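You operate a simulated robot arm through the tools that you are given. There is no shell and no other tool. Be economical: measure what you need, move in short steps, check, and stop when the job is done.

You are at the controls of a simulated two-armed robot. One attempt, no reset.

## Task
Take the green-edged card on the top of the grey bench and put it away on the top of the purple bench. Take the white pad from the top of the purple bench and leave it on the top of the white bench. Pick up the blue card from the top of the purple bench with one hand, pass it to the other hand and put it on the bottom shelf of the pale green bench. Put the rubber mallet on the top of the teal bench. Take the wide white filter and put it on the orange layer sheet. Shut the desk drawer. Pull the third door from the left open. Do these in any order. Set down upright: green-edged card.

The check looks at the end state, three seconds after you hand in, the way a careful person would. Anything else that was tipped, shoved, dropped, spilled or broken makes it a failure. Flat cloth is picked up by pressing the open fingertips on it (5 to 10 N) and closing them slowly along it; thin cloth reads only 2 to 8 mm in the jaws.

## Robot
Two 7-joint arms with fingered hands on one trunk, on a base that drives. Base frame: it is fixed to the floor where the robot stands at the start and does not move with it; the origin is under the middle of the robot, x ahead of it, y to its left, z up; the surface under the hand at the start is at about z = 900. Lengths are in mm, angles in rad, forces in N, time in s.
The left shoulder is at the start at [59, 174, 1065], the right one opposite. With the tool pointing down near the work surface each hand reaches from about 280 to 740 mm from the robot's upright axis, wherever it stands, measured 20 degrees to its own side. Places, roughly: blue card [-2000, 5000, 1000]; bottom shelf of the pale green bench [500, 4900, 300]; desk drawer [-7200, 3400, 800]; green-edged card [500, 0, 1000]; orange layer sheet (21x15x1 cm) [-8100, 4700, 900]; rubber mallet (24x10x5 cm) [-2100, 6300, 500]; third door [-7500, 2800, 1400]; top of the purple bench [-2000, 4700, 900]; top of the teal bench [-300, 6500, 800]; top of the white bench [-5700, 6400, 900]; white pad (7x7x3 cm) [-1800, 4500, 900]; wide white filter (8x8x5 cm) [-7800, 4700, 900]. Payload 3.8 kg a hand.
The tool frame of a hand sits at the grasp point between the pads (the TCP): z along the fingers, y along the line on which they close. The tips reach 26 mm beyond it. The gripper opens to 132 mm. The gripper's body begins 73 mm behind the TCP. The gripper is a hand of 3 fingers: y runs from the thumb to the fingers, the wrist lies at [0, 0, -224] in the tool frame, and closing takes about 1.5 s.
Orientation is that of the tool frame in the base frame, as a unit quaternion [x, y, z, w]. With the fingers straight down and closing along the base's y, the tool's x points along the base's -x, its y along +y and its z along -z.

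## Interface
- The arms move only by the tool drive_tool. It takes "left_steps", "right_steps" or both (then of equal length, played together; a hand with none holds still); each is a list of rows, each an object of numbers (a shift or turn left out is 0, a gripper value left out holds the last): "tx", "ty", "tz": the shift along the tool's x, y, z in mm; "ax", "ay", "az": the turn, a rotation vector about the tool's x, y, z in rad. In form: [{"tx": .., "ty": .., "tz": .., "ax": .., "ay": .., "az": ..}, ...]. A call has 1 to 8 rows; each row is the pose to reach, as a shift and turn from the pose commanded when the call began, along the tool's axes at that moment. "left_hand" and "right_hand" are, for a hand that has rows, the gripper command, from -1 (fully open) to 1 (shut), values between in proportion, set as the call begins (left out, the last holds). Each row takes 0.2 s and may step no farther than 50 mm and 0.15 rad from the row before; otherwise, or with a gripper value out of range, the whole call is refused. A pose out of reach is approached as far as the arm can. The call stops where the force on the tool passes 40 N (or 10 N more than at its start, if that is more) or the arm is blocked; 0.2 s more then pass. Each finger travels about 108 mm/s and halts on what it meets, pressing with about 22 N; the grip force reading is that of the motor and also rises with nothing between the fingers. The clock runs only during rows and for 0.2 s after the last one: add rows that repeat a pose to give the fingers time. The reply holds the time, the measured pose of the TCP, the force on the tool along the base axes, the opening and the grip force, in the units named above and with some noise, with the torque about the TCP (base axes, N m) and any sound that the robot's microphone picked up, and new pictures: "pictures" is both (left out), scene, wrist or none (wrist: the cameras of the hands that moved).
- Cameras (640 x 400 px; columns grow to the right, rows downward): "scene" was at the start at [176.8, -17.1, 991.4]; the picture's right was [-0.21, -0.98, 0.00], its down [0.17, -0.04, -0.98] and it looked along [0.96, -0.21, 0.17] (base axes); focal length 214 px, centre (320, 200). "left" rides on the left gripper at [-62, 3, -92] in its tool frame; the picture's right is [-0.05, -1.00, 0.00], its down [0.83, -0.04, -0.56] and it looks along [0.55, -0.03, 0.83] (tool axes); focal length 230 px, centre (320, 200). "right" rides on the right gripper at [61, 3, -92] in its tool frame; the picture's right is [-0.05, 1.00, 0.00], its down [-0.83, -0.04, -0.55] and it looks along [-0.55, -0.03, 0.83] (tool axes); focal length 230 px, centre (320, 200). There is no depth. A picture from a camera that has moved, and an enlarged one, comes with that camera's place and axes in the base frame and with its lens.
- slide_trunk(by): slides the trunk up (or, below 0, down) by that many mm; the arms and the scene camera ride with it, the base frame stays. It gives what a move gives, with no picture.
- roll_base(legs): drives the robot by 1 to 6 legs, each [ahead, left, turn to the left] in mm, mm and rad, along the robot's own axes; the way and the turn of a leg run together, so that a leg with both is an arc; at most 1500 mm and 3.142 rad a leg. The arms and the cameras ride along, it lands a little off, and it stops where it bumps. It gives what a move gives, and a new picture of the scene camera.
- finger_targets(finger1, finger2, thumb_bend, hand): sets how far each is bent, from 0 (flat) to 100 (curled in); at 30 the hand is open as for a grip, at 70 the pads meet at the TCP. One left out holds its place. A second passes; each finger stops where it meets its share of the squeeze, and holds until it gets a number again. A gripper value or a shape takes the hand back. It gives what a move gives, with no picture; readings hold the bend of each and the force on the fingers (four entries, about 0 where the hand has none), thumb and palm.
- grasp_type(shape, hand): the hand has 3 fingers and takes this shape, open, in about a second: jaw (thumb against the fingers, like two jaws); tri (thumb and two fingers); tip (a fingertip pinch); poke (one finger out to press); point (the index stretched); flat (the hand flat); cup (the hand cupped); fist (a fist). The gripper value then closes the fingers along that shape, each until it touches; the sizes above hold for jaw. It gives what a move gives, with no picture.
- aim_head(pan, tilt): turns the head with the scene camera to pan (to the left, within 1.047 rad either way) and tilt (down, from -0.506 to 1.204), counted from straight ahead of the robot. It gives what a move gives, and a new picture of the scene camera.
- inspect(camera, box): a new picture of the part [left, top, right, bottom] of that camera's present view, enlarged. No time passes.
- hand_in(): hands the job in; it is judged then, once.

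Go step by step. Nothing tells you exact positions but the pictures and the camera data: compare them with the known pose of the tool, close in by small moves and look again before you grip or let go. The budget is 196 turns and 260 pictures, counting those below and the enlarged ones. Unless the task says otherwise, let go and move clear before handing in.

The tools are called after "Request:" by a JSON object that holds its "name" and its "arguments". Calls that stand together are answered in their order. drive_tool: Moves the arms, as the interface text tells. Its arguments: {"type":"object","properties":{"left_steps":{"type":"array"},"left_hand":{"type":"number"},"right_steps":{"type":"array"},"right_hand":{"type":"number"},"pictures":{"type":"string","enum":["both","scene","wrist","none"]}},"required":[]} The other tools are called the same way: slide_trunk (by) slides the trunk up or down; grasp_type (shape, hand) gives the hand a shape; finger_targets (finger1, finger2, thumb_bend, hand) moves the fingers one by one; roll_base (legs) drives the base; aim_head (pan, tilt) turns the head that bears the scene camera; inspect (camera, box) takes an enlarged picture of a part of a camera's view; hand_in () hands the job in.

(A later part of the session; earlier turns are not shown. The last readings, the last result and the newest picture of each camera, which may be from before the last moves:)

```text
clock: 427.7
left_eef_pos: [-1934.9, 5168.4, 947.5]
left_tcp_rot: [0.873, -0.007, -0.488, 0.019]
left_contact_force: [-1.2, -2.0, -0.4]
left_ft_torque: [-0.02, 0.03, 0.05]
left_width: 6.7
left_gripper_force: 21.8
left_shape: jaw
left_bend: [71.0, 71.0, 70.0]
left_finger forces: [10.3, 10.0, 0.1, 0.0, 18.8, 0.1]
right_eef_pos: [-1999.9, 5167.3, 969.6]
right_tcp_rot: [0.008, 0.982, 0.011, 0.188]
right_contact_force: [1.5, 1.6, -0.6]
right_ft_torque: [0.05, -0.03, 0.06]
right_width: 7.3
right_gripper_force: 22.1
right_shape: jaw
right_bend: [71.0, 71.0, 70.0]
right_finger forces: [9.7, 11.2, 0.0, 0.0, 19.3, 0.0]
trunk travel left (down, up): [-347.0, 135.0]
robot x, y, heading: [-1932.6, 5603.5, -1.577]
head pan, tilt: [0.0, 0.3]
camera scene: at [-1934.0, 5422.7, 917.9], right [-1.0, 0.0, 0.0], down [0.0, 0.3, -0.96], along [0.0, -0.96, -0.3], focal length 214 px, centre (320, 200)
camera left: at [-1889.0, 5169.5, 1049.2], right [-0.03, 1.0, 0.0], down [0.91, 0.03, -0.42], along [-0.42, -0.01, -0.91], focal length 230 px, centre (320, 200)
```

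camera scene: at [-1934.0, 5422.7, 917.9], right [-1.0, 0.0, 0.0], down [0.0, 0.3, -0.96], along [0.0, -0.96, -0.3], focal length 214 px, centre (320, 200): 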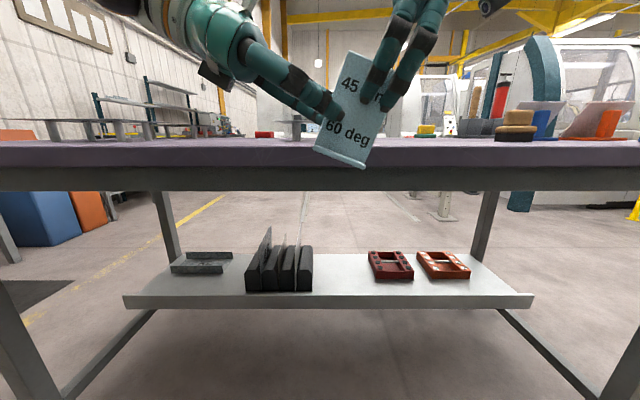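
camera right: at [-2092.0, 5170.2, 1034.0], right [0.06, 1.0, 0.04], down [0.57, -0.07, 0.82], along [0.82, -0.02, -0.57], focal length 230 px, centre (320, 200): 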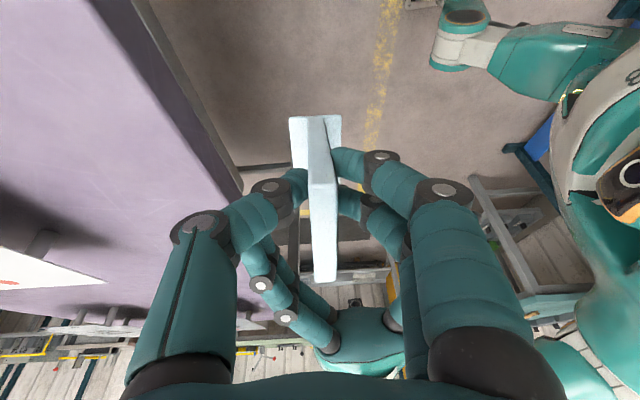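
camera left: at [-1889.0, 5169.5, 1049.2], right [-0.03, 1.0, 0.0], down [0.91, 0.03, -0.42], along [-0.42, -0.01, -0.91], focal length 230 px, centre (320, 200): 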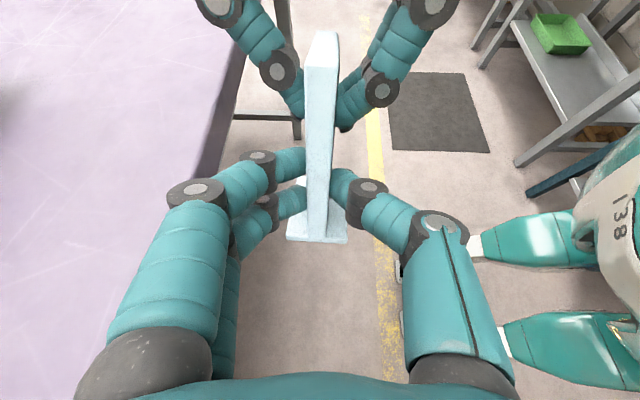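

Both hands hold the card. Open the right hand and pull it straight back along its axis.

Request:
{"name": "drive_tool", "arguments": {"right_steps": [{}, {}, {}, {}, {}, {"tz": -40}, {"tz": -85}, {"tz": -120}], "right_hand": -1, "pictures": "both"}}

```text
clock: 429.5
left_eef_pos: [-1934.5, 5166.9, 948.7]
left_tcp_rot: [0.873, -0.007, -0.488, 0.019]
left_contact_force: [0.5, 0.0, 0.7]
left_ft_torque: [-0.03, -0.02, -0.01]
left_width: 7.1
left_gripper_force: 22.2
left_shape: jaw
left_bend: [71.0, 71.0, 70.0]
left_finger forces: [9.8, 9.9, 0.0, 0.0, 19.9, 0.0]
right_eef_pos: [-2044.6, 5168.7, 1082.0]
right_tcp_rot: [0.007, 0.982, 0.012, 0.187]
right_contact_force: [-0.8, -0.5, -0.6]
right_ft_torque: [-0.02, 0.04, -0.01]
right_width: 131.5
right_gripper_force: 0.0
right_shape: jaw
right_bend: [30.0, 30.0, 30.0]
right_finger forces: [0.0, 0.0, 0.0, 0.1, 0.0, 0.0]
trunk travel left (down, up): [-347.0, 135.0]
robot x, y, heading: [-1929.8, 5608.2, -1.574]
head pan, tilt: [0.0, 0.3]
camera scene: at [-1933.9, 5423.0, 918.0], right [-1.0, 0.0, 0.0], down [0.0, 0.3, -0.96], along [0.0, -0.96, -0.3], focal length 214 px, centre (320, 200)
camera right: at [-2138.0, 5171.1, 1147.4], right [0.06, 1.0, 0.04], down [0.57, -0.07, 0.82], along [0.82, -0.02, -0.57], focal length 230 px, centre (320, 200)
```

scene: 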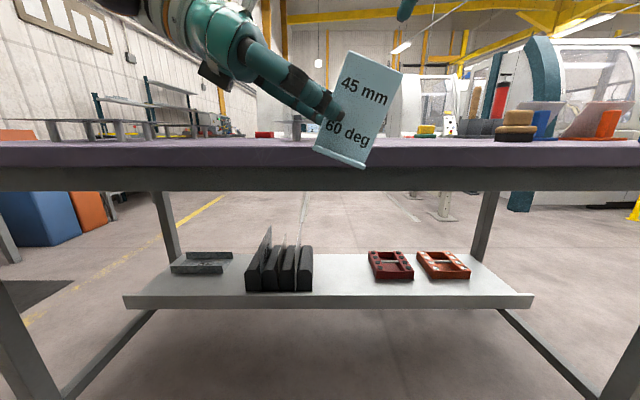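
right: 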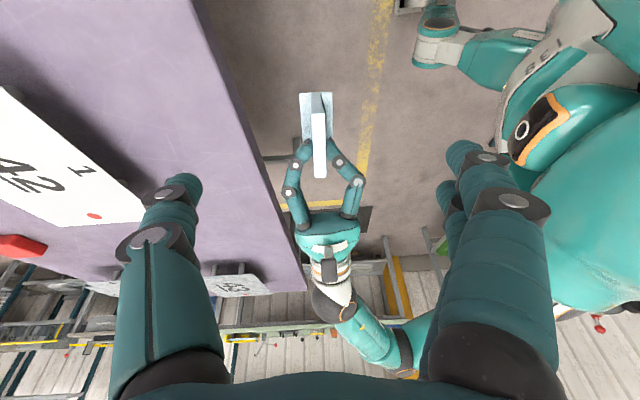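

The card is passed. Level it (rotate the left hand), bring the right hand home, and drive to the pale green bench.

Request:
{"name": "drive_tool", "arguments": {"left_steps": [{"ay": -0.08, "tx": 10, "tz": -17}, {"ay": -0.16, "tx": 20, "tz": -34}, {"ay": -0.24, "tx": 31, "tz": -51}, {"ay": -0.32, "tx": 42, "tz": -68}, {"ay": -0.376, "tx": 52, "tz": -85}, {"ay": -0.376, "tx": 52, "tz": -85}], "right_steps": [{"ay": 0.08, "tx": 20, "tz": -15}, {"ay": 0.16, "tx": 40, "tz": -30}, {"ay": 0.24, "tx": 65, "tz": -40}, {"ay": 0.32, "tx": 90, "tz": -50}, {"ay": 0.376, "tx": 110, "tz": -50}, {"ay": 0.376, "tx": 130, "tz": -50}], "pictures": "both"}}

```text
clock: 430.9
left_eef_pos: [-1880.5, 5174.7, 1038.5]
left_tcp_rot: [0.785, 0.0, -0.62, 0.013]
left_contact_force: [-0.3, 0.7, -1.1]
left_ft_torque: [-0.01, -0.01, 0.0]
left_width: 7.1
left_gripper_force: 22.1
left_shape: jaw
left_bend: [71.0, 71.0, 70.0]
left_finger forces: [9.9, 10.0, 0.0, 0.0, 20.0, 0.0]
left hand out of reach, approached as far as the arm can: row 3, 4, 5, 6
right_eef_pos: [-2188.9, 5167.0, 1079.5]
right_tcp_rot: [0.005, 1.0, 0.013, 0.001]
right_contact_force: [0.5, 0.0, 0.1]
right_ft_torque: [0.02, 0.01, -0.01]
right_width: 131.8
right_gripper_force: 0.2
right_shape: jaw
right_bend: [30.0, 30.0, 30.0]
right_finger forces: [0.1, 0.0, 0.0, 0.0, 0.1, 0.0]
trunk travel left (down, up): [-347.0, 135.0]
robot x, y, heading: [-1932.6, 5601.4, -1.575]
head pan, tilt: [0.0, 0.3]
camera scene: at [-1934.5, 5422.7, 917.9], right [-1.0, 0.0, 0.0], down [0.0, 0.3, -0.96], along [0.0, -0.96, -0.3], focal length 214 px, centre (320, 200)
camera right: at [-2251.2, 5169.3, 1174.0], right [0.06, 1.0, 0.02], down [0.83, -0.07, 0.55], along [0.55, -0.01, -0.83], focal length 230 px, centre (320, 200)
camera left: at [-1805.3, 5173.6, 1120.2], right [-0.03, 1.0, 0.03], down [0.73, 0.04, -0.68], along [-0.68, 0.01, -0.73], focal length 230 px, centre (320, 200)
```

scene: 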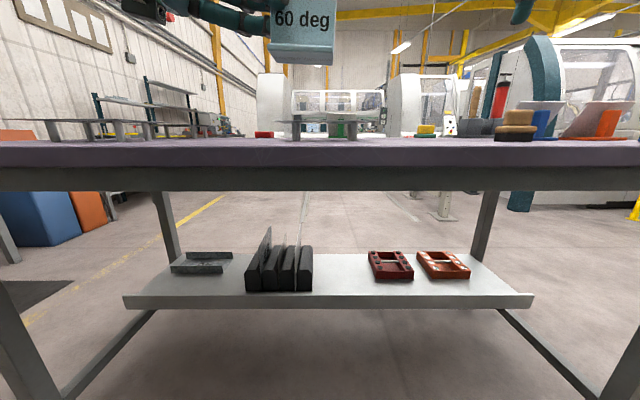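
right: 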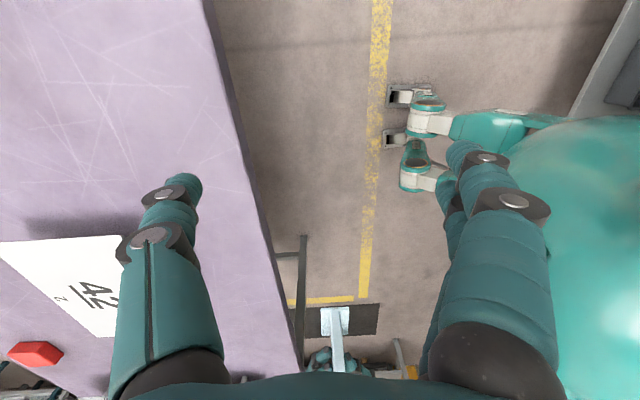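
left: 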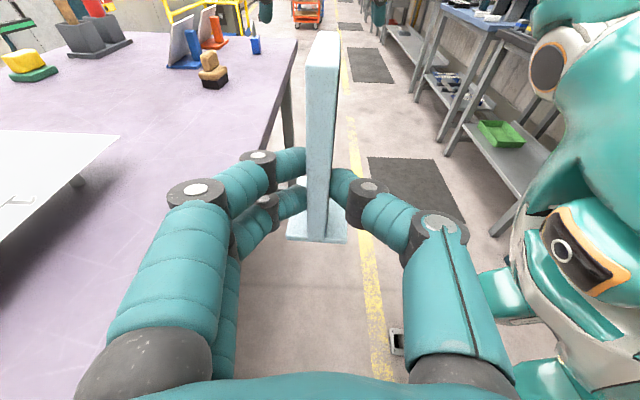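

The card is nearly upright in the left hand. Turn to +x and drive to the pale green bench.

Request:
{"name": "roll_base", "arguments": {"legs": [[0, 0, 1.575], [1250, 0, 0], [0, -600, 0]]}}

Request:
{"name": "aim_head", "arguments": {"pan": 0.0, "tilt": 0.35}}

```text
clock: 446.1
left_eef_pos: [-280.9, 5098.5, 1038.9]
left_tcp_rot: [0.554, 0.555, -0.43, 0.447]
left_contact_force: [-0.2, 0.3, -0.4]
left_ft_torque: [0.05, -0.03, 0.02]
left_width: 7.0
left_gripper_force: 21.9
left_shape: jaw
left_bend: [71.0, 71.0, 70.0]
left_finger forces: [9.7, 9.8, 0.0, 0.0, 19.5, 0.0]
right_eef_pos: [-274.1, 4791.4, 1080.2]
right_tcp_rot: [-0.704, 0.71, 0.009, -0.008]
right_contact_force: [0.9, -0.1, 0.8]
right_ft_torque: [-0.02, -0.01, -0.04]
right_width: 131.7
right_gripper_force: 0.1
right_shape: jaw
right_bend: [30.0, 30.0, 30.0]
right_finger forces: [0.0, 0.1, 0.0, 0.1, 0.0, 0.1]
trunk travel left (down, up): [-347.0, 135.0]
robot x, y, heading: [-717.4, 5043.1, 0.0]
head pan, tilt: [0.0, 0.3]
camera scene: at [-529.3, 5045.3, 917.9], right [0.0, -1.0, 0.0], down [-0.3, 0.0, -0.96], along [0.96, 0.0, -0.3], focal length 214 px, centre (320, 200)
```

scene: 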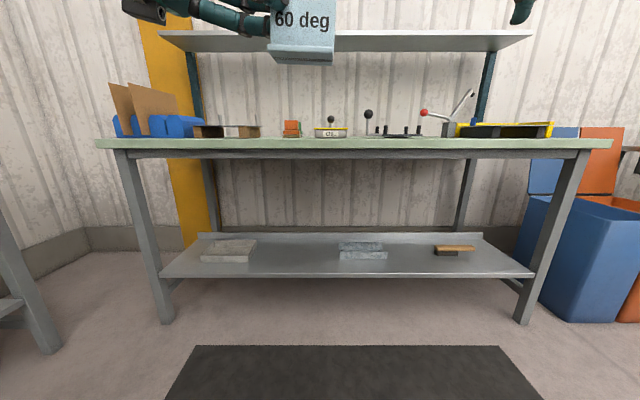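

```text
clock: 446.8
left_eef_pos: [-281.1, 5098.9, 1037.4]
left_tcp_rot: [0.555, 0.555, -0.429, 0.446]
left_contact_force: [0.4, -0.3, 0.1]
left_ft_torque: [0.03, 0.01, 0.03]
left_width: 7.1
left_gripper_force: 22.1
left_shape: jaw
left_bend: [71.0, 71.0, 70.0]
left_finger forces: [9.8, 9.8, 0.0, 0.0, 19.5, 0.0]
right_eef_pos: [-274.0, 4791.7, 1080.8]
right_tcp_rot: [-0.704, 0.71, 0.009, -0.009]
right_contact_force: [0.4, 0.5, -0.7]
right_ft_torque: [0.0, 0.0, -0.05]
right_width: 132.2
right_gripper_force: 0.2
right_shape: jaw
right_bend: [30.0, 30.0, 30.0]
right_finger forces: [0.0, 0.1, 0.0, 0.0, 0.1, 0.1]
trunk travel left (down, up): [-347.0, 135.0]
robot x, y, heading: [-710.5, 5043.8, -0.001]
head pan, tilt: [0.0, 0.351]
camera scene: at [-529.5, 5045.3, 913.2], right [0.0, -1.0, 0.0], down [-0.34, 0.0, -0.94], along [0.94, 0.0, -0.34], focal length 214 px, centre (320, 200)
```

scene: 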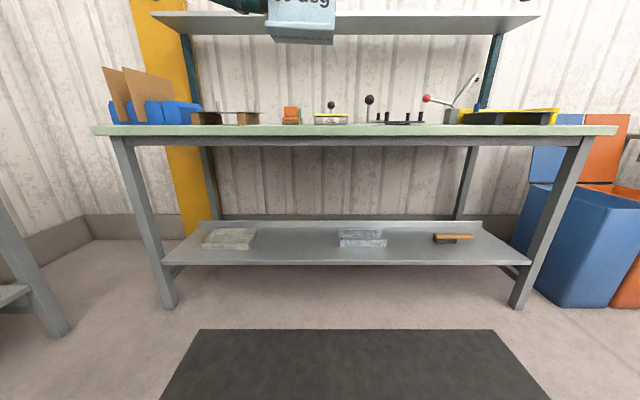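

The bottom shelf is free at y≈5170 (gap between grey box and block). Lower the trunk, lower the left arm, and tuck the right hand back.

Request:
{"name": "slide_trunk", "arguments": {"by": -343}}

Request:
{"name": "drive_tool", "arguments": {"left_steps": [{"tx": 42, "tz": 10}, {"tx": 84, "tz": 20}, {"tx": 126, "tz": 30}, {"tx": 168, "tz": 40}, {"tx": 210, "tz": 50}, {"tx": 252, "tz": 60}, {"tx": 290, "tz": 69}, {"tx": 325, "tz": 77}], "right_steps": [{"ty": 22, "tx": 8}, {"ty": 45, "tx": 16}, {"ty": 68, "tx": 24}, {"ty": 90, "tx": 32}, {"ty": 113, "tx": 40}, {"ty": 135, "tx": 48}, {"ty": 158, "tx": 56}, {"ty": 180, "tx": 64}], "pictures": "both"}}

```text
clock: 450.1
left_eef_pos: [-281.7, 5099.7, 695.8]
left_tcp_rot: [0.555, 0.556, -0.429, 0.447]
left_contact_force: [0.6, 0.1, 0.2]
left_ft_torque: [0.02, 0.03, 0.02]
left_width: 7.0
left_gripper_force: 21.5
left_shape: jaw
left_bend: [71.0, 71.0, 70.0]
left_finger forces: [9.7, 9.9, 0.0, 0.1, 19.6, 0.0]
right_eef_pos: [-275.4, 4792.1, 736.3]
right_tcp_rot: [-0.704, 0.71, 0.009, -0.009]
right_contact_force: [-0.4, 0.1, 0.0]
right_ft_torque: [0.0, 0.0, -0.02]
right_width: 131.7
right_gripper_force: 0.1
right_shape: jaw
right_bend: [30.0, 30.0, 30.0]
right_finger forces: [0.1, 0.0, 0.0, 0.0, 0.0, 0.1]
trunk travel left (down, up): [-4.0, 478.0]
robot x, y, heading: [-713.5, 5044.2, -0.003]
head pan, tilt: [0.0, 0.351]
```

```text
clock: 451.8
left_eef_pos: [-299.8, 5013.8, 504.7]
left_tcp_rot: [0.57, 0.578, -0.399, 0.426]
left_contact_force: [-0.1, -0.3, 0.0]
left_ft_torque: [0.0, -0.04, 0.0]
left_width: 6.6
left_gripper_force: 22.4
left_shape: jaw
left_bend: [71.0, 71.0, 70.0]
left_finger forces: [9.7, 9.8, 0.1, 0.0, 19.6, 0.0]
left hand out of reach, approached as far as the arm can: row 1, 2, 3, 4, 5, 6, 7, 8
right_eef_pos: [-430.5, 4737.3, 744.7]
right_tcp_rot: [-0.701, 0.714, 0.003, 0.0]
right_contact_force: [26.1, -4.8, -3.0]
right_ft_torque: [-0.07, -0.46, 0.24]
right_width: 130.5
right_gripper_force: 0.1
right_shape: jaw
right_bend: [39.0, 41.0, 30.0]
right_finger forces: [0.0, 0.1, 0.0, 0.1, 0.1, 0.0]
trunk travel left (down, up): [-4.0, 478.0]
robot x, y, heading: [-714.7, 5045.4, -0.002]
head pan, tilt: [0.0, 0.351]
stopped in row 8 (right hand): the force on the tool passed its limit at 48 N (the readings are from after the stop); the commanded pose is now the measured one
camera scene: at [-519.1, 5045.3, 576.8], right [0.0, -1.0, 0.0], down [-0.34, 0.0, -0.94], along [0.94, 0.0, -0.34], focal length 214 px, centre (320, 200)
camera right: at [-435.4, 4675.0, 837.5], right [-1.0, 0.07, 0.01], down [0.06, 0.83, 0.56], along [0.03, 0.56, -0.83], focal length 230 px, centre (320, 200)
camera left: at [-300.7, 5080.9, 593.1], right [-1.0, -0.05, 0.03], down [-0.05, 0.79, -0.61], along [0.01, -0.61, -0.79], focal length 230 px, centre (320, 200)
```

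scene: 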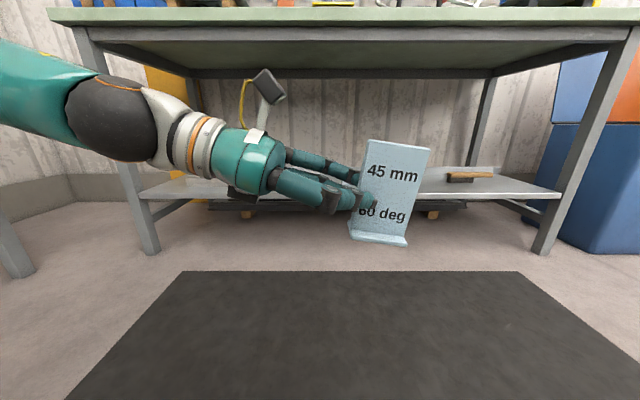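
right: 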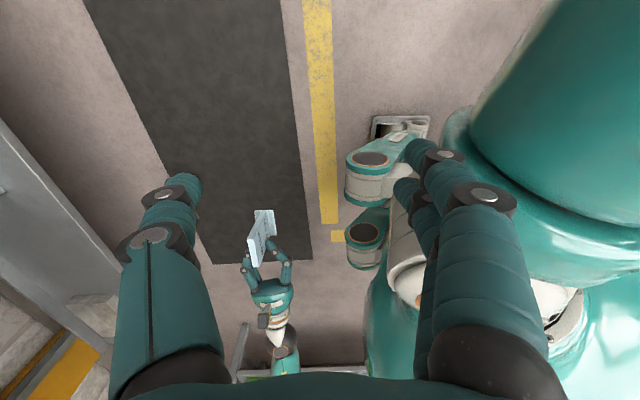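
left: 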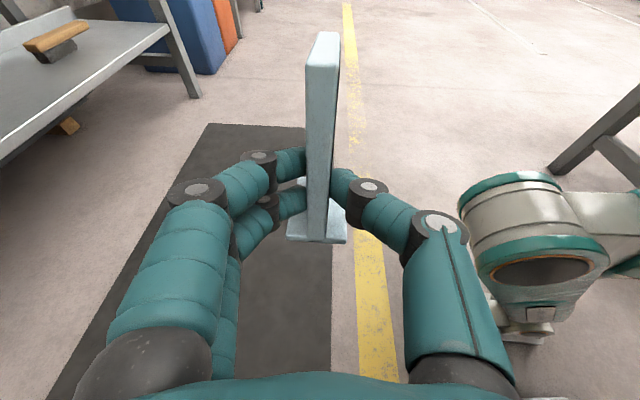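

The left arm didn't get low enough yet; try further ahead and down. Move the right hand off the robot's body.

Request:
{"name": "drive_tool", "arguments": {"left_steps": [{"ty": 40}, {"ty": 80}, {"ty": 119}, {"ty": 119, "tx": 45, "tz": -5}, {"ty": 119, "tx": 90, "tz": -10}, {"ty": 119, "tx": 135, "tz": -15}, {"ty": 119, "tx": 178, "tz": -20}, {"ty": 119, "tx": 178, "tz": -20}], "right_steps": [{"ty": -15}, {"ty": -30}, {"ty": -45, "tx": 10}, {"ty": -45, "tx": 20}, {"ty": -45, "tx": 30}, {"ty": -45, "tx": 40}, {"ty": -45, "tx": 40}, {"ty": -45, "tx": 40}], "pictures": "scene"}}

```text
clock: 453.6
left_eef_pos: [-205.5, 5017.7, 461.3]
left_tcp_rot: [0.581, 0.604, -0.37, 0.401]
left_contact_force: [-0.6, -0.6, 0.0]
left_ft_torque: [0.01, -0.01, -0.02]
left_width: 6.9
left_gripper_force: 22.6
left_shape: jaw
left_bend: [71.0, 71.0, 70.0]
left_finger forces: [9.7, 9.8, 0.0, 0.0, 19.5, 0.1]
left hand out of reach, approached as far as the arm can: row 1, 2, 3, 4, 5, 6, 7, 8
right_eef_pos: [-389.8, 4696.4, 744.1]
right_tcp_rot: [-0.702, 0.713, 0.005, -0.003]
right_contact_force: [-0.3, -0.4, -1.3]
right_ft_torque: [0.02, 0.04, -0.02]
right_width: 132.0
right_gripper_force: 0.0
right_shape: jaw
right_bend: [30.0, 30.0, 30.0]
right_finger forces: [0.1, 0.0, 0.0, 0.0, 0.0, 0.1]
trunk travel left (down, up): [-4.0, 478.0]
robot x, y, heading: [-714.1, 5040.3, 0.001]
head pan, tilt: [0.0, 0.351]
camera scene: at [-519.4, 5045.3, 576.9], right [0.0, -1.0, 0.0], down [-0.34, 0.0, -0.94], along [0.94, 0.0, -0.34], focal length 214 px, centre (320, 200)
```

scene: 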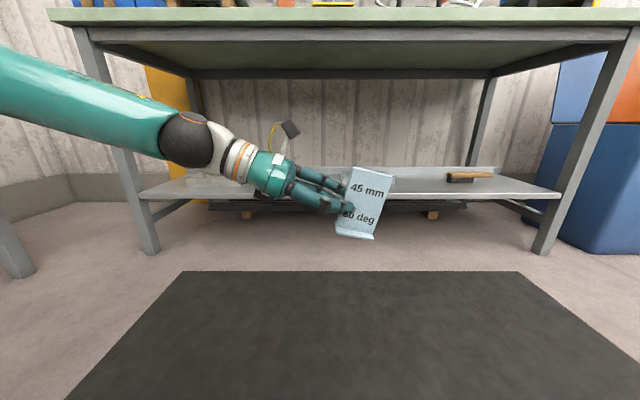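

Lowering works only with more hand tilt. Allow 0.2 rad tilt and continue down.

Request:
{"name": "drive_tool", "arguments": {"left_steps": [{"ay": 0.05, "tx": 28, "tz": -4}, {"ay": 0.1, "tx": 56, "tz": -8}, {"ay": 0.15, "tx": 84, "tz": -12}, {"ay": 0.2, "tx": 111, "tz": -16}, {"ay": 0.2, "tx": 111, "tz": -16}], "pictures": "scene"}}

```text
clock: 454.8
left_eef_pos: [-204.3, 5077.2, 365.4]
left_tcp_rot: [0.616, 0.642, -0.309, 0.336]
left_contact_force: [0.0, -0.1, -0.2]
left_ft_torque: [0.01, -0.01, -0.05]
left_width: 7.0
left_gripper_force: 22.1
left_shape: jaw
left_bend: [71.0, 71.0, 70.0]
left_finger forces: [9.7, 9.8, 0.0, 0.0, 19.4, 0.0]
right_eef_pos: [-388.4, 4696.7, 744.7]
right_tcp_rot: [-0.702, 0.712, 0.006, -0.004]
right_contact_force: [0.0, 0.3, -0.2]
right_ft_torque: [-0.02, 0.0, 0.0]
right_width: 131.9
right_gripper_force: 0.0
right_shape: jaw
right_bend: [30.0, 30.0, 30.0]
right_finger forces: [0.0, 0.0, 0.0, 0.0, 0.0, 0.0]
trunk travel left (down, up): [-4.0, 478.0]
robot x, y, heading: [-715.0, 5047.7, 0.0]
head pan, tilt: [0.0, 0.351]
camera scene: at [-519.3, 5045.3, 576.8], right [0.0, -1.0, 0.0], down [-0.34, 0.0, -0.94], along [0.94, 0.0, -0.34], focal length 214 px, centre (320, 200)
```

scene: 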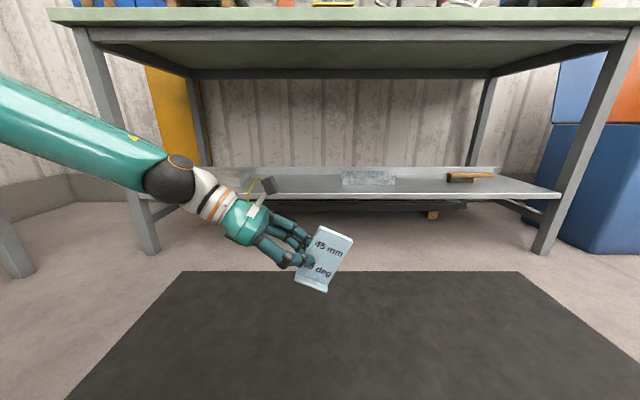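

Reached. Try to take the tilt back out at this height.

Request:
{"name": "drive_tool", "arguments": {"left_steps": [{"ay": -0.1}, {"ay": -0.2}, {"ay": -0.3}, {"ay": -0.4}, {"ay": -0.4}], "pictures": "scene"}}

```text
clock: 456.0
left_eef_pos: [-206.1, 5060.5, 388.7]
left_tcp_rot: [0.607, 0.634, -0.324, 0.353]
left_contact_force: [-0.7, -0.3, 0.0]
left_ft_torque: [0.02, -0.03, 0.0]
left_width: 6.8
left_gripper_force: 21.9
left_shape: jaw
left_bend: [71.0, 71.0, 70.0]
left_finger forces: [9.8, 9.7, 0.0, 0.0, 19.4, 0.0]
left hand out of reach, approached as far as the arm can: row 1, 2, 3, 4, 5
right_eef_pos: [-389.4, 4696.9, 743.5]
right_tcp_rot: [-0.701, 0.713, 0.007, -0.003]
right_contact_force: [0.4, -0.5, 0.6]
right_ft_torque: [0.01, 0.01, 0.04]
right_width: 131.9
right_gripper_force: 0.0
right_shape: jaw
right_bend: [30.0, 30.0, 30.0]
right_finger forces: [0.1, 0.0, 0.0, 0.1, 0.0, 0.1]
trunk travel left (down, up): [-4.0, 478.0]
robot x, y, heading: [-714.9, 5041.9, 0.006]
head pan, tilt: [0.0, 0.351]
camera scene: at [-519.3, 5045.3, 576.8], right [0.0, -1.0, 0.0], down [-0.34, 0.0, -0.94], along [0.94, 0.0, -0.34], focal length 214 px, centre (320, 200)
```

scene: 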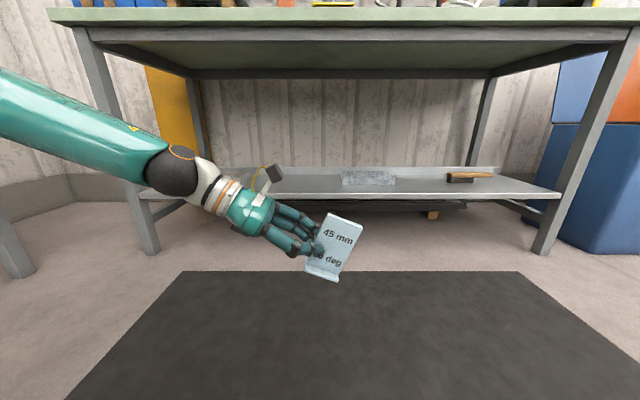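

Request:
{"name": "drive_tool", "arguments": {"left_steps": [{"tx": -20, "tz": 46, "ay": -0.08}, {"tx": -40, "tz": 92, "ay": -0.16}, {"tx": -60, "tz": 139, "ay": -0.25}, {"tx": -60, "tz": 139, "ay": -0.35}, {"tx": -60, "tz": 139, "ay": -0.35}], "pictures": "scene"}}

```text
refused: row 1 steps farther than a row can; nothing moved
```

Request:
{"name": "drive_tool", "arguments": {"left_steps": [{"tx": -15, "tz": 35, "ay": -0.08}, {"tx": -30, "tz": 70, "ay": -0.16}, {"tx": -45, "tz": 105, "ay": -0.25}, {"tx": -60, "tz": 139, "ay": -0.35}, {"tx": -60, "tz": 139, "ay": -0.35}], "pictures": "scene"}}

```text
clock: 457.2
left_eef_pos: [-244.3, 4984.4, 514.2]
left_tcp_rot: [0.553, 0.581, -0.403, 0.441]
left_contact_force: [-0.3, 0.2, -0.3]
left_ft_torque: [0.0, 0.03, -0.03]
left_width: 6.8
left_gripper_force: 22.2
left_shape: jaw
left_bend: [71.0, 71.0, 70.0]
left_finger forces: [9.7, 9.7, 0.0, 0.1, 19.4, 0.0]
left hand out of reach, approached as far as the arm can: row 1, 2, 3, 4, 5
right_eef_pos: [-388.5, 4696.8, 744.9]
right_tcp_rot: [-0.702, 0.712, 0.006, -0.003]
right_contact_force: [0.0, 0.8, 0.3]
right_ft_torque: [0.01, -0.02, 0.01]
right_width: 132.0
right_gripper_force: 0.1
right_shape: jaw
right_bend: [30.0, 30.0, 30.0]
right_finger forces: [0.1, 0.0, 0.0, 0.1, 0.1, 0.0]
trunk travel left (down, up): [-4.0, 478.0]
robot x, y, heading: [-710.2, 5044.0, 0.003]
head pan, tilt: [0.0, 0.351]
camera scene: at [-519.3, 5045.3, 576.9], right [0.0, -1.0, 0.0], down [-0.34, 0.0, -0.94], along [0.94, 0.0, -0.34], focal length 214 px, centre (320, 200)
```

scene: 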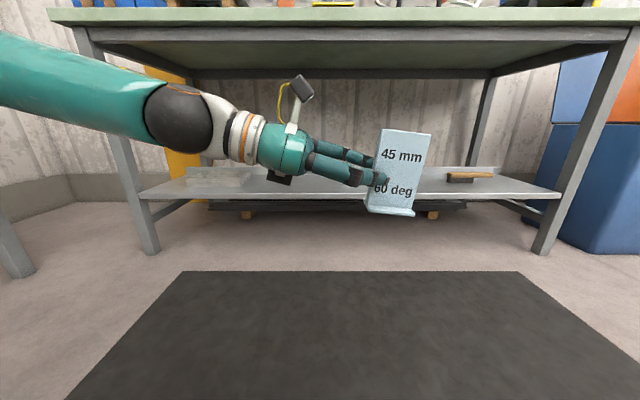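

Low height needs some tilt; I'll place the card corner-first with ~0.4 rad tilt and press it flat. Return to that pose at z≈400.

Request:
{"name": "drive_tool", "arguments": {"left_steps": [{"ay": 0.07, "tx": 33, "ty": 10, "tz": -12}, {"ay": 0.15, "tx": 67, "ty": 21, "tz": -24}, {"ay": 0.22, "tx": 100, "ty": 32, "tz": -36}, {"ay": 0.29, "tx": 134, "ty": 42, "tz": -47}, {"ay": 0.29, "tx": 134, "ty": 42, "tz": -47}], "pictures": "scene"}}

```text
clock: 458.4
left_eef_pos: [-206.9, 5076.8, 395.8]
left_tcp_rot: [0.606, 0.639, -0.319, 0.351]
left_contact_force: [0.3, 0.0, -1.5]
left_ft_torque: [0.01, -0.02, 0.03]
left_width: 6.6
left_gripper_force: 22.2
left_shape: jaw
left_bend: [71.0, 71.0, 70.0]
left_finger forces: [9.6, 9.7, 0.0, 0.0, 19.3, 0.0]
right_eef_pos: [-388.7, 4697.9, 744.1]
right_tcp_rot: [-0.701, 0.713, 0.007, -0.004]
right_contact_force: [-0.6, 0.3, 0.2]
right_ft_torque: [-0.02, 0.01, -0.02]
right_width: 131.8
right_gripper_force: 0.1
right_shape: jaw
right_bend: [30.0, 30.0, 30.0]
right_finger forces: [0.0, 0.0, 0.0, 0.0, 0.0, 0.0]
trunk travel left (down, up): [-4.0, 478.0]
robot x, y, heading: [-716.0, 5044.7, -0.003]
head pan, tilt: [0.0, 0.351]
camera scene: at [-519.3, 5045.4, 576.8], right [0.0, -1.0, 0.0], down [-0.34, 0.0, -0.94], along [0.94, 0.0, -0.34], focal length 214 px, centre (320, 200)
```

scene: 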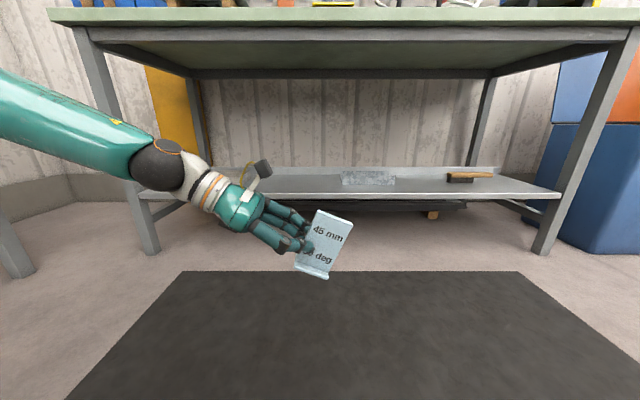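

Request:
{"name": "roll_base", "arguments": {"legs": [[0, 110, 0.003], [500, 0, 0]]}}

Request:
{"name": "drive_tool", "arguments": {"left_steps": [{}], "pictures": "wrist"}}

```text
clock: 462.5
left_eef_pos: [288.2, 5203.3, 396.9]
left_tcp_rot: [0.6, 0.644, -0.316, 0.354]
left_contact_force: [0.7, -0.3, -0.3]
left_ft_torque: [0.01, -0.02, 0.0]
left_width: 6.8
left_gripper_force: 21.6
left_shape: jaw
left_bend: [71.0, 71.0, 70.0]
left_finger forces: [9.6, 9.7, 0.0, 0.0, 19.3, 0.1]
right_eef_pos: [113.9, 4818.9, 743.8]
right_tcp_rot: [-0.707, 0.707, 0.006, -0.004]
right_contact_force: [0.6, -0.9, 0.2]
right_ft_torque: [-0.01, 0.0, -0.01]
right_width: 131.7
right_gripper_force: 0.1
right_shape: jaw
right_bend: [30.0, 30.0, 30.0]
right_finger forces: [0.1, 0.1, 0.0, 0.0, 0.2, 0.0]
trunk travel left (down, up): [-4.0, 478.0]
robot x, y, heading: [-216.0, 5160.9, 0.017]
head pan, tilt: [0.0, 0.351]
camera scene: at [-22.5, 5165.8, 576.8], right [0.02, -1.0, 0.0], down [-0.34, -0.01, -0.94], along [0.94, 0.02, -0.34], focal length 214 px, centre (320, 200)
```

scene: 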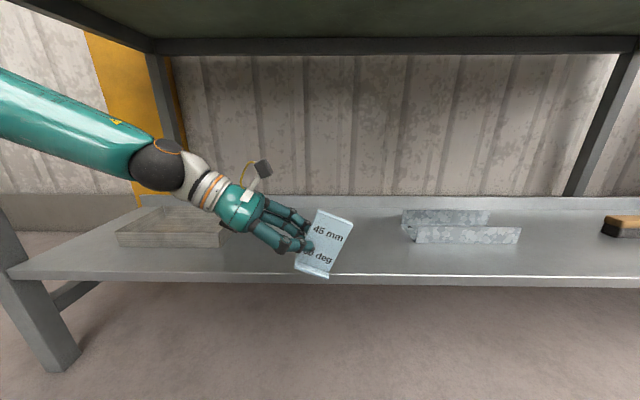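

```text
clock: 462.9
left_eef_pos: [289.3, 5204.0, 396.3]
left_tcp_rot: [0.599, 0.645, -0.315, 0.355]
left_contact_force: [-0.2, -0.3, -0.1]
left_ft_torque: [-0.03, 0.02, 0.02]
left_width: 6.9
left_gripper_force: 21.7
left_shape: jaw
left_bend: [71.0, 71.0, 70.0]
left_finger forces: [9.6, 9.7, 0.1, 0.1, 19.4, 0.1]
right_eef_pos: [115.5, 4819.4, 743.3]
right_tcp_rot: [0.707, -0.707, -0.006, 0.003]
right_contact_force: [0.0, 0.0, -0.2]
right_ft_torque: [-0.01, 0.0, -0.01]
right_width: 132.2
right_gripper_force: 0.1
right_shape: jaw
right_bend: [30.0, 30.0, 30.0]
right_finger forces: [0.0, 0.0, 0.0, 0.0, 0.0, 0.0]
trunk travel left (down, up): [-4.0, 478.0]
robot x, y, heading: [-214.3, 5159.6, 0.017]
head pan, tilt: [0.0, 0.351]
camera left: at [286.1, 5246.9, 498.2], right [-0.99, -0.11, 0.02], down [-0.11, 0.91, -0.39], along [0.02, -0.39, -0.92], focal length 230 px, centre (320, 200)
```

left: 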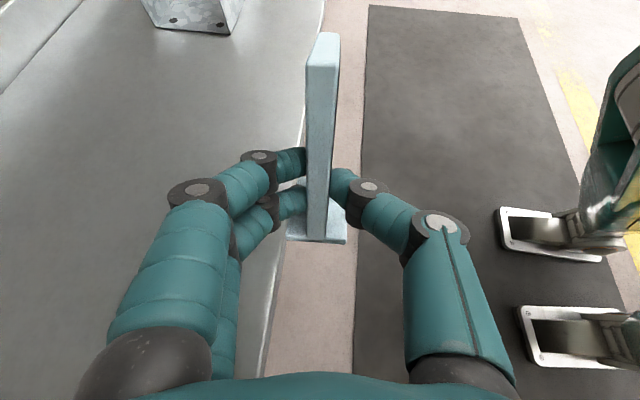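

Clearances look fine. Ahead 100 mm more, then lower.

Request:
{"name": "roll_base", "arguments": {"legs": [[100, 0, -0.015]]}}

Request:
{"name": "drive_tool", "arguments": {"left_steps": [{"tx": 5, "tz": 4}, {"tx": 10, "tz": 7}, {"tx": 14, "tz": 10}, {"tx": 17, "tz": 12}, {"tx": 19, "tz": 14}], "pictures": "both"}}

```text
clock: 464.1
left_eef_pos: [387.2, 5199.3, 396.1]
left_tcp_rot: [0.604, 0.64, -0.318, 0.353]
left_contact_force: [0.1, -1.0, -0.4]
left_ft_torque: [0.01, -0.02, -0.01]
left_width: 7.0
left_gripper_force: 22.2
left_shape: jaw
left_bend: [71.0, 71.0, 70.0]
left_finger forces: [9.6, 9.7, 0.1, 0.1, 19.2, 0.1]
right_eef_pos: [208.6, 4815.8, 743.7]
right_tcp_rot: [-0.703, 0.711, 0.006, -0.004]
right_contact_force: [-0.4, 0.3, -0.4]
right_ft_torque: [-0.02, 0.04, -0.01]
right_width: 131.6
right_gripper_force: 0.1
right_shape: jaw
right_bend: [30.0, 30.0, 30.0]
right_finger forces: [0.0, 0.0, 0.1, 0.0, 0.1, 0.0]
trunk travel left (down, up): [-4.0, 478.0]
robot x, y, heading: [-117.8, 5165.4, 0.006]
head pan, tilt: [0.0, 0.351]
camera scene: at [75.6, 5164.9, 576.8], right [0.01, -1.0, 0.0], down [-0.34, 0.0, -0.94], along [0.94, 0.01, -0.34], focal length 214 px, centre (320, 200)
```

scene: 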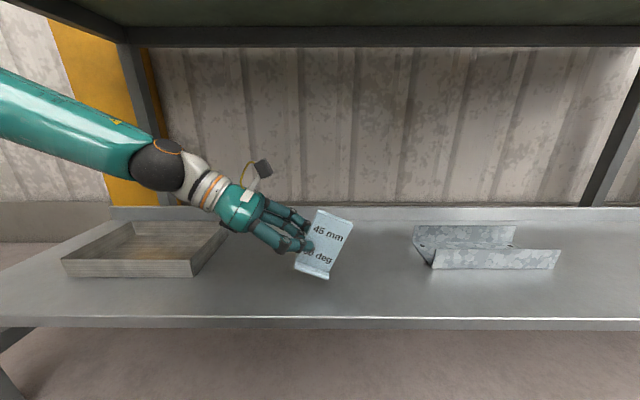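

```text
clock: 465.3
left_eef_pos: [386.6, 5192.0, 381.3]
left_tcp_rot: [0.605, 0.643, -0.314, 0.349]
left_contact_force: [-0.9, -0.8, -0.1]
left_ft_torque: [-0.03, 0.01, -0.01]
left_width: 6.6
left_gripper_force: 22.4
left_shape: jaw
left_bend: [71.0, 71.0, 70.0]
left_finger forces: [9.6, 9.8, 0.0, 0.1, 19.3, 0.0]
left hand out of reach, approached as far as the arm can: row 3, 4, 5
right_eef_pos: [207.4, 4816.6, 743.7]
right_tcp_rot: [-0.703, 0.711, 0.007, -0.003]
right_contact_force: [-0.7, -0.1, -0.3]
right_ft_torque: [0.03, 0.01, 0.03]
right_width: 131.7
right_gripper_force: 0.0
right_shape: jaw
right_bend: [30.0, 30.0, 30.0]
right_finger forces: [0.1, 0.0, 0.0, 0.0, 0.0, 0.1]
trunk travel left (down, up): [-4.0, 478.0]
robot x, y, heading: [-115.2, 5167.1, 0.007]
head pan, tilt: [0.0, 0.351]
camera scene: at [75.5, 5164.9, 576.8], right [0.01, -1.0, 0.0], down [-0.34, 0.0, -0.94], along [0.94, 0.01, -0.34], focal length 214 px, centre (320, 200)
camera left: at [384.5, 5234.7, 483.8], right [-0.99, -0.1, 0.02], down [-0.1, 0.92, -0.38], along [0.02, -0.38, -0.92], focal length 230 px, centre (320, 200)
```

scene: 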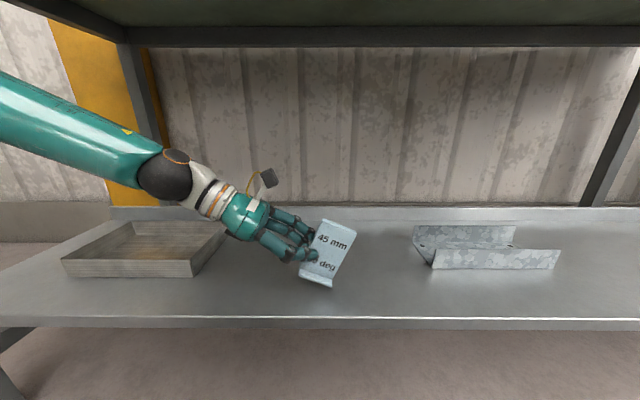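
left: 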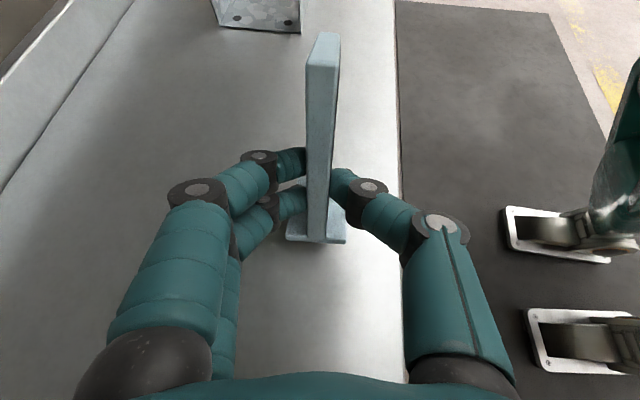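

Request:
{"name": "drive_tool", "arguments": {"left_steps": [{"ay": 0.03, "tx": 8}, {"ay": 0.06, "tx": 16}, {"ay": 0.08, "tx": 22}, {"ay": 0.1, "tx": 28}, {"ay": 0.12, "tx": 34}, {"ay": 0.12, "tx": 40}], "pictures": "scene"}}

```text
clock: 466.7
left_eef_pos: [386.6, 5211.4, 351.8]
left_tcp_rot: [0.623, 0.658, -0.281, 0.317]
left_contact_force: [-3.2, -5.5, 27.5]
left_ft_torque: [-0.48, -0.02, -0.08]
left_width: 6.0
left_gripper_force: 22.4
left_shape: jaw
left_bend: [72.0, 71.0, 71.0]
left_finger forces: [10.9, 8.7, 0.0, 0.0, 22.6, 0.1]
right_eef_pos: [207.3, 4815.8, 744.8]
right_tcp_rot: [-0.703, 0.712, 0.005, -0.003]
right_contact_force: [-0.3, 0.9, 0.2]
right_ft_torque: [-0.01, -0.01, 0.03]
right_width: 131.7
right_gripper_force: 0.2
right_shape: jaw
right_bend: [30.0, 30.0, 30.0]
right_finger forces: [0.1, 0.0, 0.0, 0.0, 0.0, 0.0]
trunk travel left (down, up): [-4.0, 478.0]
robot x, y, heading: [-120.4, 5161.5, 0.009]
head pan, tilt: [0.0, 0.351]
camera scene: at [74.6, 5164.6, 577.2], right [0.01, -1.0, 0.0], down [-0.34, 0.0, -0.94], along [0.94, 0.01, -0.34], focal length 214 px, centre (320, 200)
```

scene: 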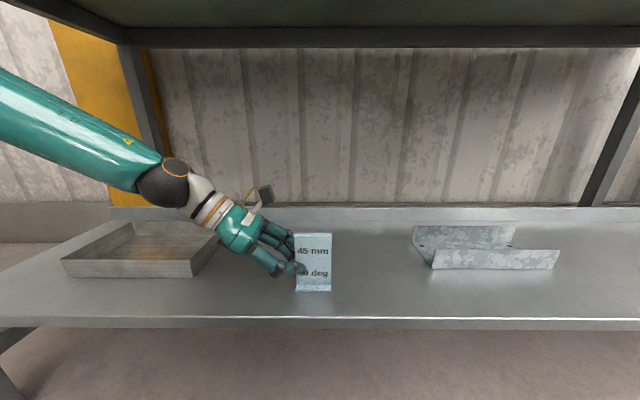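

The card pivoted flat and stands upright on the shelf. Open the hand and withdraw along its axis.

Request:
{"name": "drive_tool", "arguments": {"left_steps": [{"tx": -3}, {"tx": -3}, {"tx": -3}, {"tx": -3}, {"tx": -3}, {"tx": -3, "tz": -30}, {"tx": -3, "tz": -65}, {"tx": -3, "tz": -100}], "left_hand": -1, "pictures": "both"}}

```text
clock: 468.5
left_eef_pos: [377.9, 5288.2, 412.2]
left_tcp_rot: [0.621, 0.66, -0.281, 0.314]
left_contact_force: [-0.3, 0.0, -0.2]
left_ft_torque: [-0.02, 0.01, 0.05]
left_width: 131.9
left_gripper_force: 0.0
left_shape: jaw
left_bend: [30.0, 30.0, 30.0]
left_finger forces: [0.1, 0.0, 0.0, 0.0, 0.0, 0.0]
right_eef_pos: [208.8, 4816.6, 743.0]
right_tcp_rot: [-0.704, 0.711, 0.006, -0.002]
right_contact_force: [-0.2, -0.3, 0.6]
right_ft_torque: [0.01, 0.01, -0.01]
right_width: 131.9
right_gripper_force: 0.0
right_shape: jaw
right_bend: [30.0, 30.0, 30.0]
right_finger forces: [0.0, 0.1, 0.1, 0.0, 0.1, 0.0]
trunk travel left (down, up): [-4.0, 478.0]
robot x, y, heading: [-120.0, 5163.4, 0.005]
head pan, tilt: [0.0, 0.351]
camera scene: at [75.5, 5164.9, 576.9], right [0.01, -1.0, 0.0], down [-0.34, 0.0, -0.94], along [0.94, 0.01, -0.34], focal length 214 px, centre (320, 200)
camera left: at [377.1, 5319.3, 518.9], right [-0.99, -0.1, 0.02], down [-0.1, 0.96, -0.28], along [0.01, -0.28, -0.96], focal length 230 px, centre (320, 200)
```

scene: 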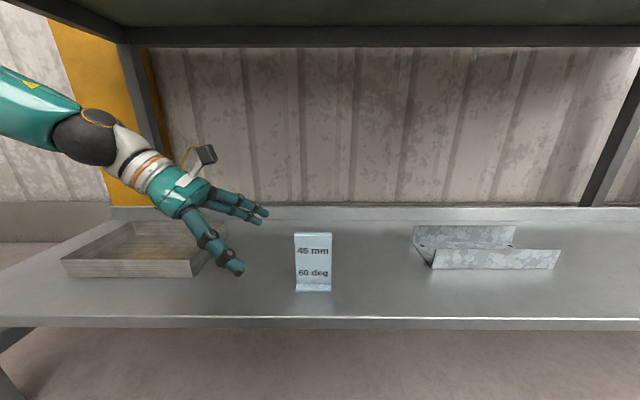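
left: 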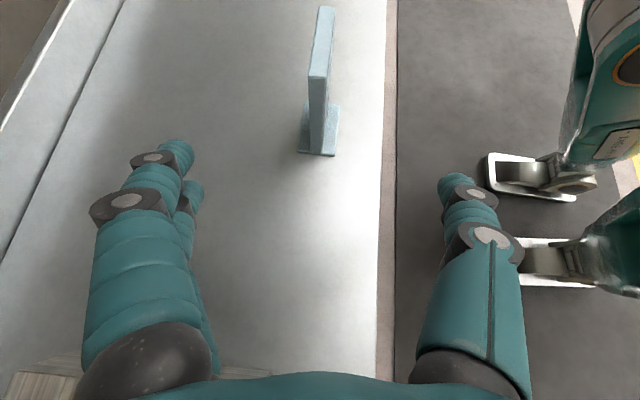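

The blue card stands on the bottom shelf. Back away, then take a final look at the purple bench.

Request:
{"name": "roll_base", "arguments": {"legs": [[-600, 0, 0]]}}

Request:
{"name": "slide_trunk", "arguments": {"by": 350}}

Request:
{"name": "roll_base", "arguments": {"legs": [[0, 350, 0], [0, 0, -2.6]]}}

```text
clock: 471.9
left_eef_pos: [-214.7, 5282.1, 412.2]
left_tcp_rot: [0.624, 0.659, -0.281, 0.313]
left_contact_force: [-0.7, 0.9, 0.1]
left_ft_torque: [-0.01, -0.01, -0.03]
left_width: 131.9
left_gripper_force: 0.1
left_shape: jaw
left_bend: [30.0, 30.0, 30.0]
left_finger forces: [0.1, 0.0, 0.0, 0.0, 0.1, 0.0]
right_eef_pos: [-389.1, 4811.3, 743.7]
right_tcp_rot: [-0.702, 0.712, 0.005, -0.002]
right_contact_force: [0.7, 1.2, 0.2]
right_ft_torque: [0.0, 0.0, 0.01]
right_width: 132.0
right_gripper_force: 0.0
right_shape: jaw
right_bend: [30.0, 30.0, 30.0]
right_finger forces: [0.0, 0.0, 0.0, 0.0, 0.1, 0.1]
trunk travel left (down, up): [-4.0, 478.0]
robot x, y, heading: [-712.1, 5159.4, 0.005]
head pan, tilt: [0.0, 0.351]
camera scene: at [-518.9, 5161.1, 576.9], right [0.0, -1.0, 0.0], down [-0.34, 0.0, -0.94], along [0.94, 0.0, -0.34], focal length 214 px, centre (320, 200)
```

scene: 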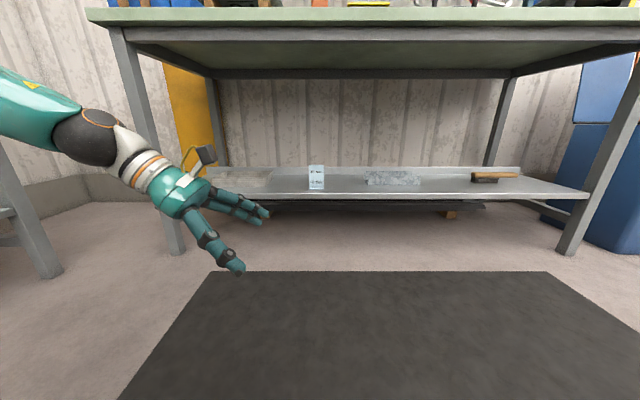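

```text
clock: 475.3
left_eef_pos: [-204.3, 5284.0, 852.2]
left_tcp_rot: [0.65, 0.621, -0.212, 0.382]
left_contact_force: [-0.1, -0.4, -0.5]
left_ft_torque: [-0.02, -0.03, -0.02]
left_width: 131.8
left_gripper_force: 0.2
left_shape: jaw
left_bend: [30.0, 30.0, 30.0]
left_finger forces: [0.1, 0.0, 0.0, 0.0, 0.0, 0.1]
right_eef_pos: [-388.8, 4812.1, 1093.9]
right_tcp_rot: [-0.701, 0.714, 0.005, -0.004]
right_contact_force: [0.7, 0.0, -0.3]
right_ft_torque: [0.0, 0.0, -0.01]
right_width: 131.9
right_gripper_force: 0.0
right_shape: jaw
right_bend: [30.0, 30.0, 30.0]
right_finger forces: [0.0, 0.1, 0.1, 0.0, 0.1, 0.1]
trunk travel left (down, up): [-354.0, 128.0]
robot x, y, heading: [-712.4, 5159.8, 0.003]
head pan, tilt: [0.0, 0.351]
```

```text
clock: 485.0
left_eef_pos: [-1102.5, 5147.1, 853.2]
left_tcp_rot: [0.761, -0.479, -0.423, -0.111]
left_contact_force: [0.4, 0.1, 0.3]
left_ft_torque: [0.01, 0.01, 0.01]
left_width: 131.9
left_gripper_force: 0.1
left_shape: jaw
left_bend: [30.0, 30.0, 30.0]
left_finger forces: [0.0, 0.0, 0.0, 0.0, 0.0, 0.0]
right_eef_pos: [-1163.8, 5649.2, 1093.5]
right_tcp_rot: [0.52, 0.854, 0.005, 0.004]
right_contact_force: [-0.5, -0.7, 0.8]
right_ft_torque: [0.02, 0.0, 0.0]
right_width: 131.9
right_gripper_force: 0.1
right_shape: jaw
right_bend: [30.0, 30.0, 30.0]
right_finger forces: [0.0, 0.0, 0.1, 0.0, 0.0, 0.0]
trunk travel left (down, up): [-354.0, 128.0]
robot x, y, heading: [-711.0, 5495.2, -2.643]
head pan, tilt: [0.0, 0.351]
camera scene: at [-875.2, 5409.3, 920.6], right [-0.47, 0.88, 0.0], down [0.3, 0.16, -0.94], along [-0.83, -0.45, -0.34], focal length 214 px, centre (320, 200)
```

scene: 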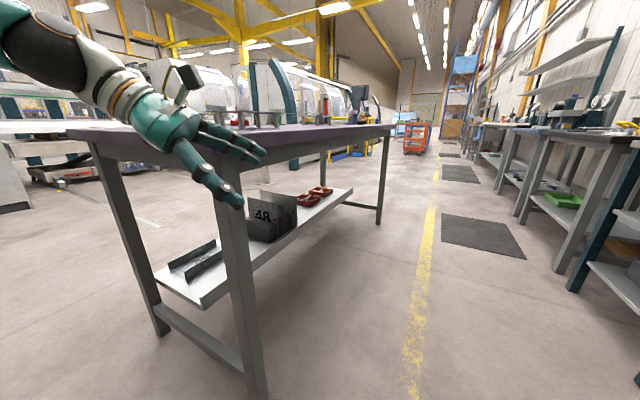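

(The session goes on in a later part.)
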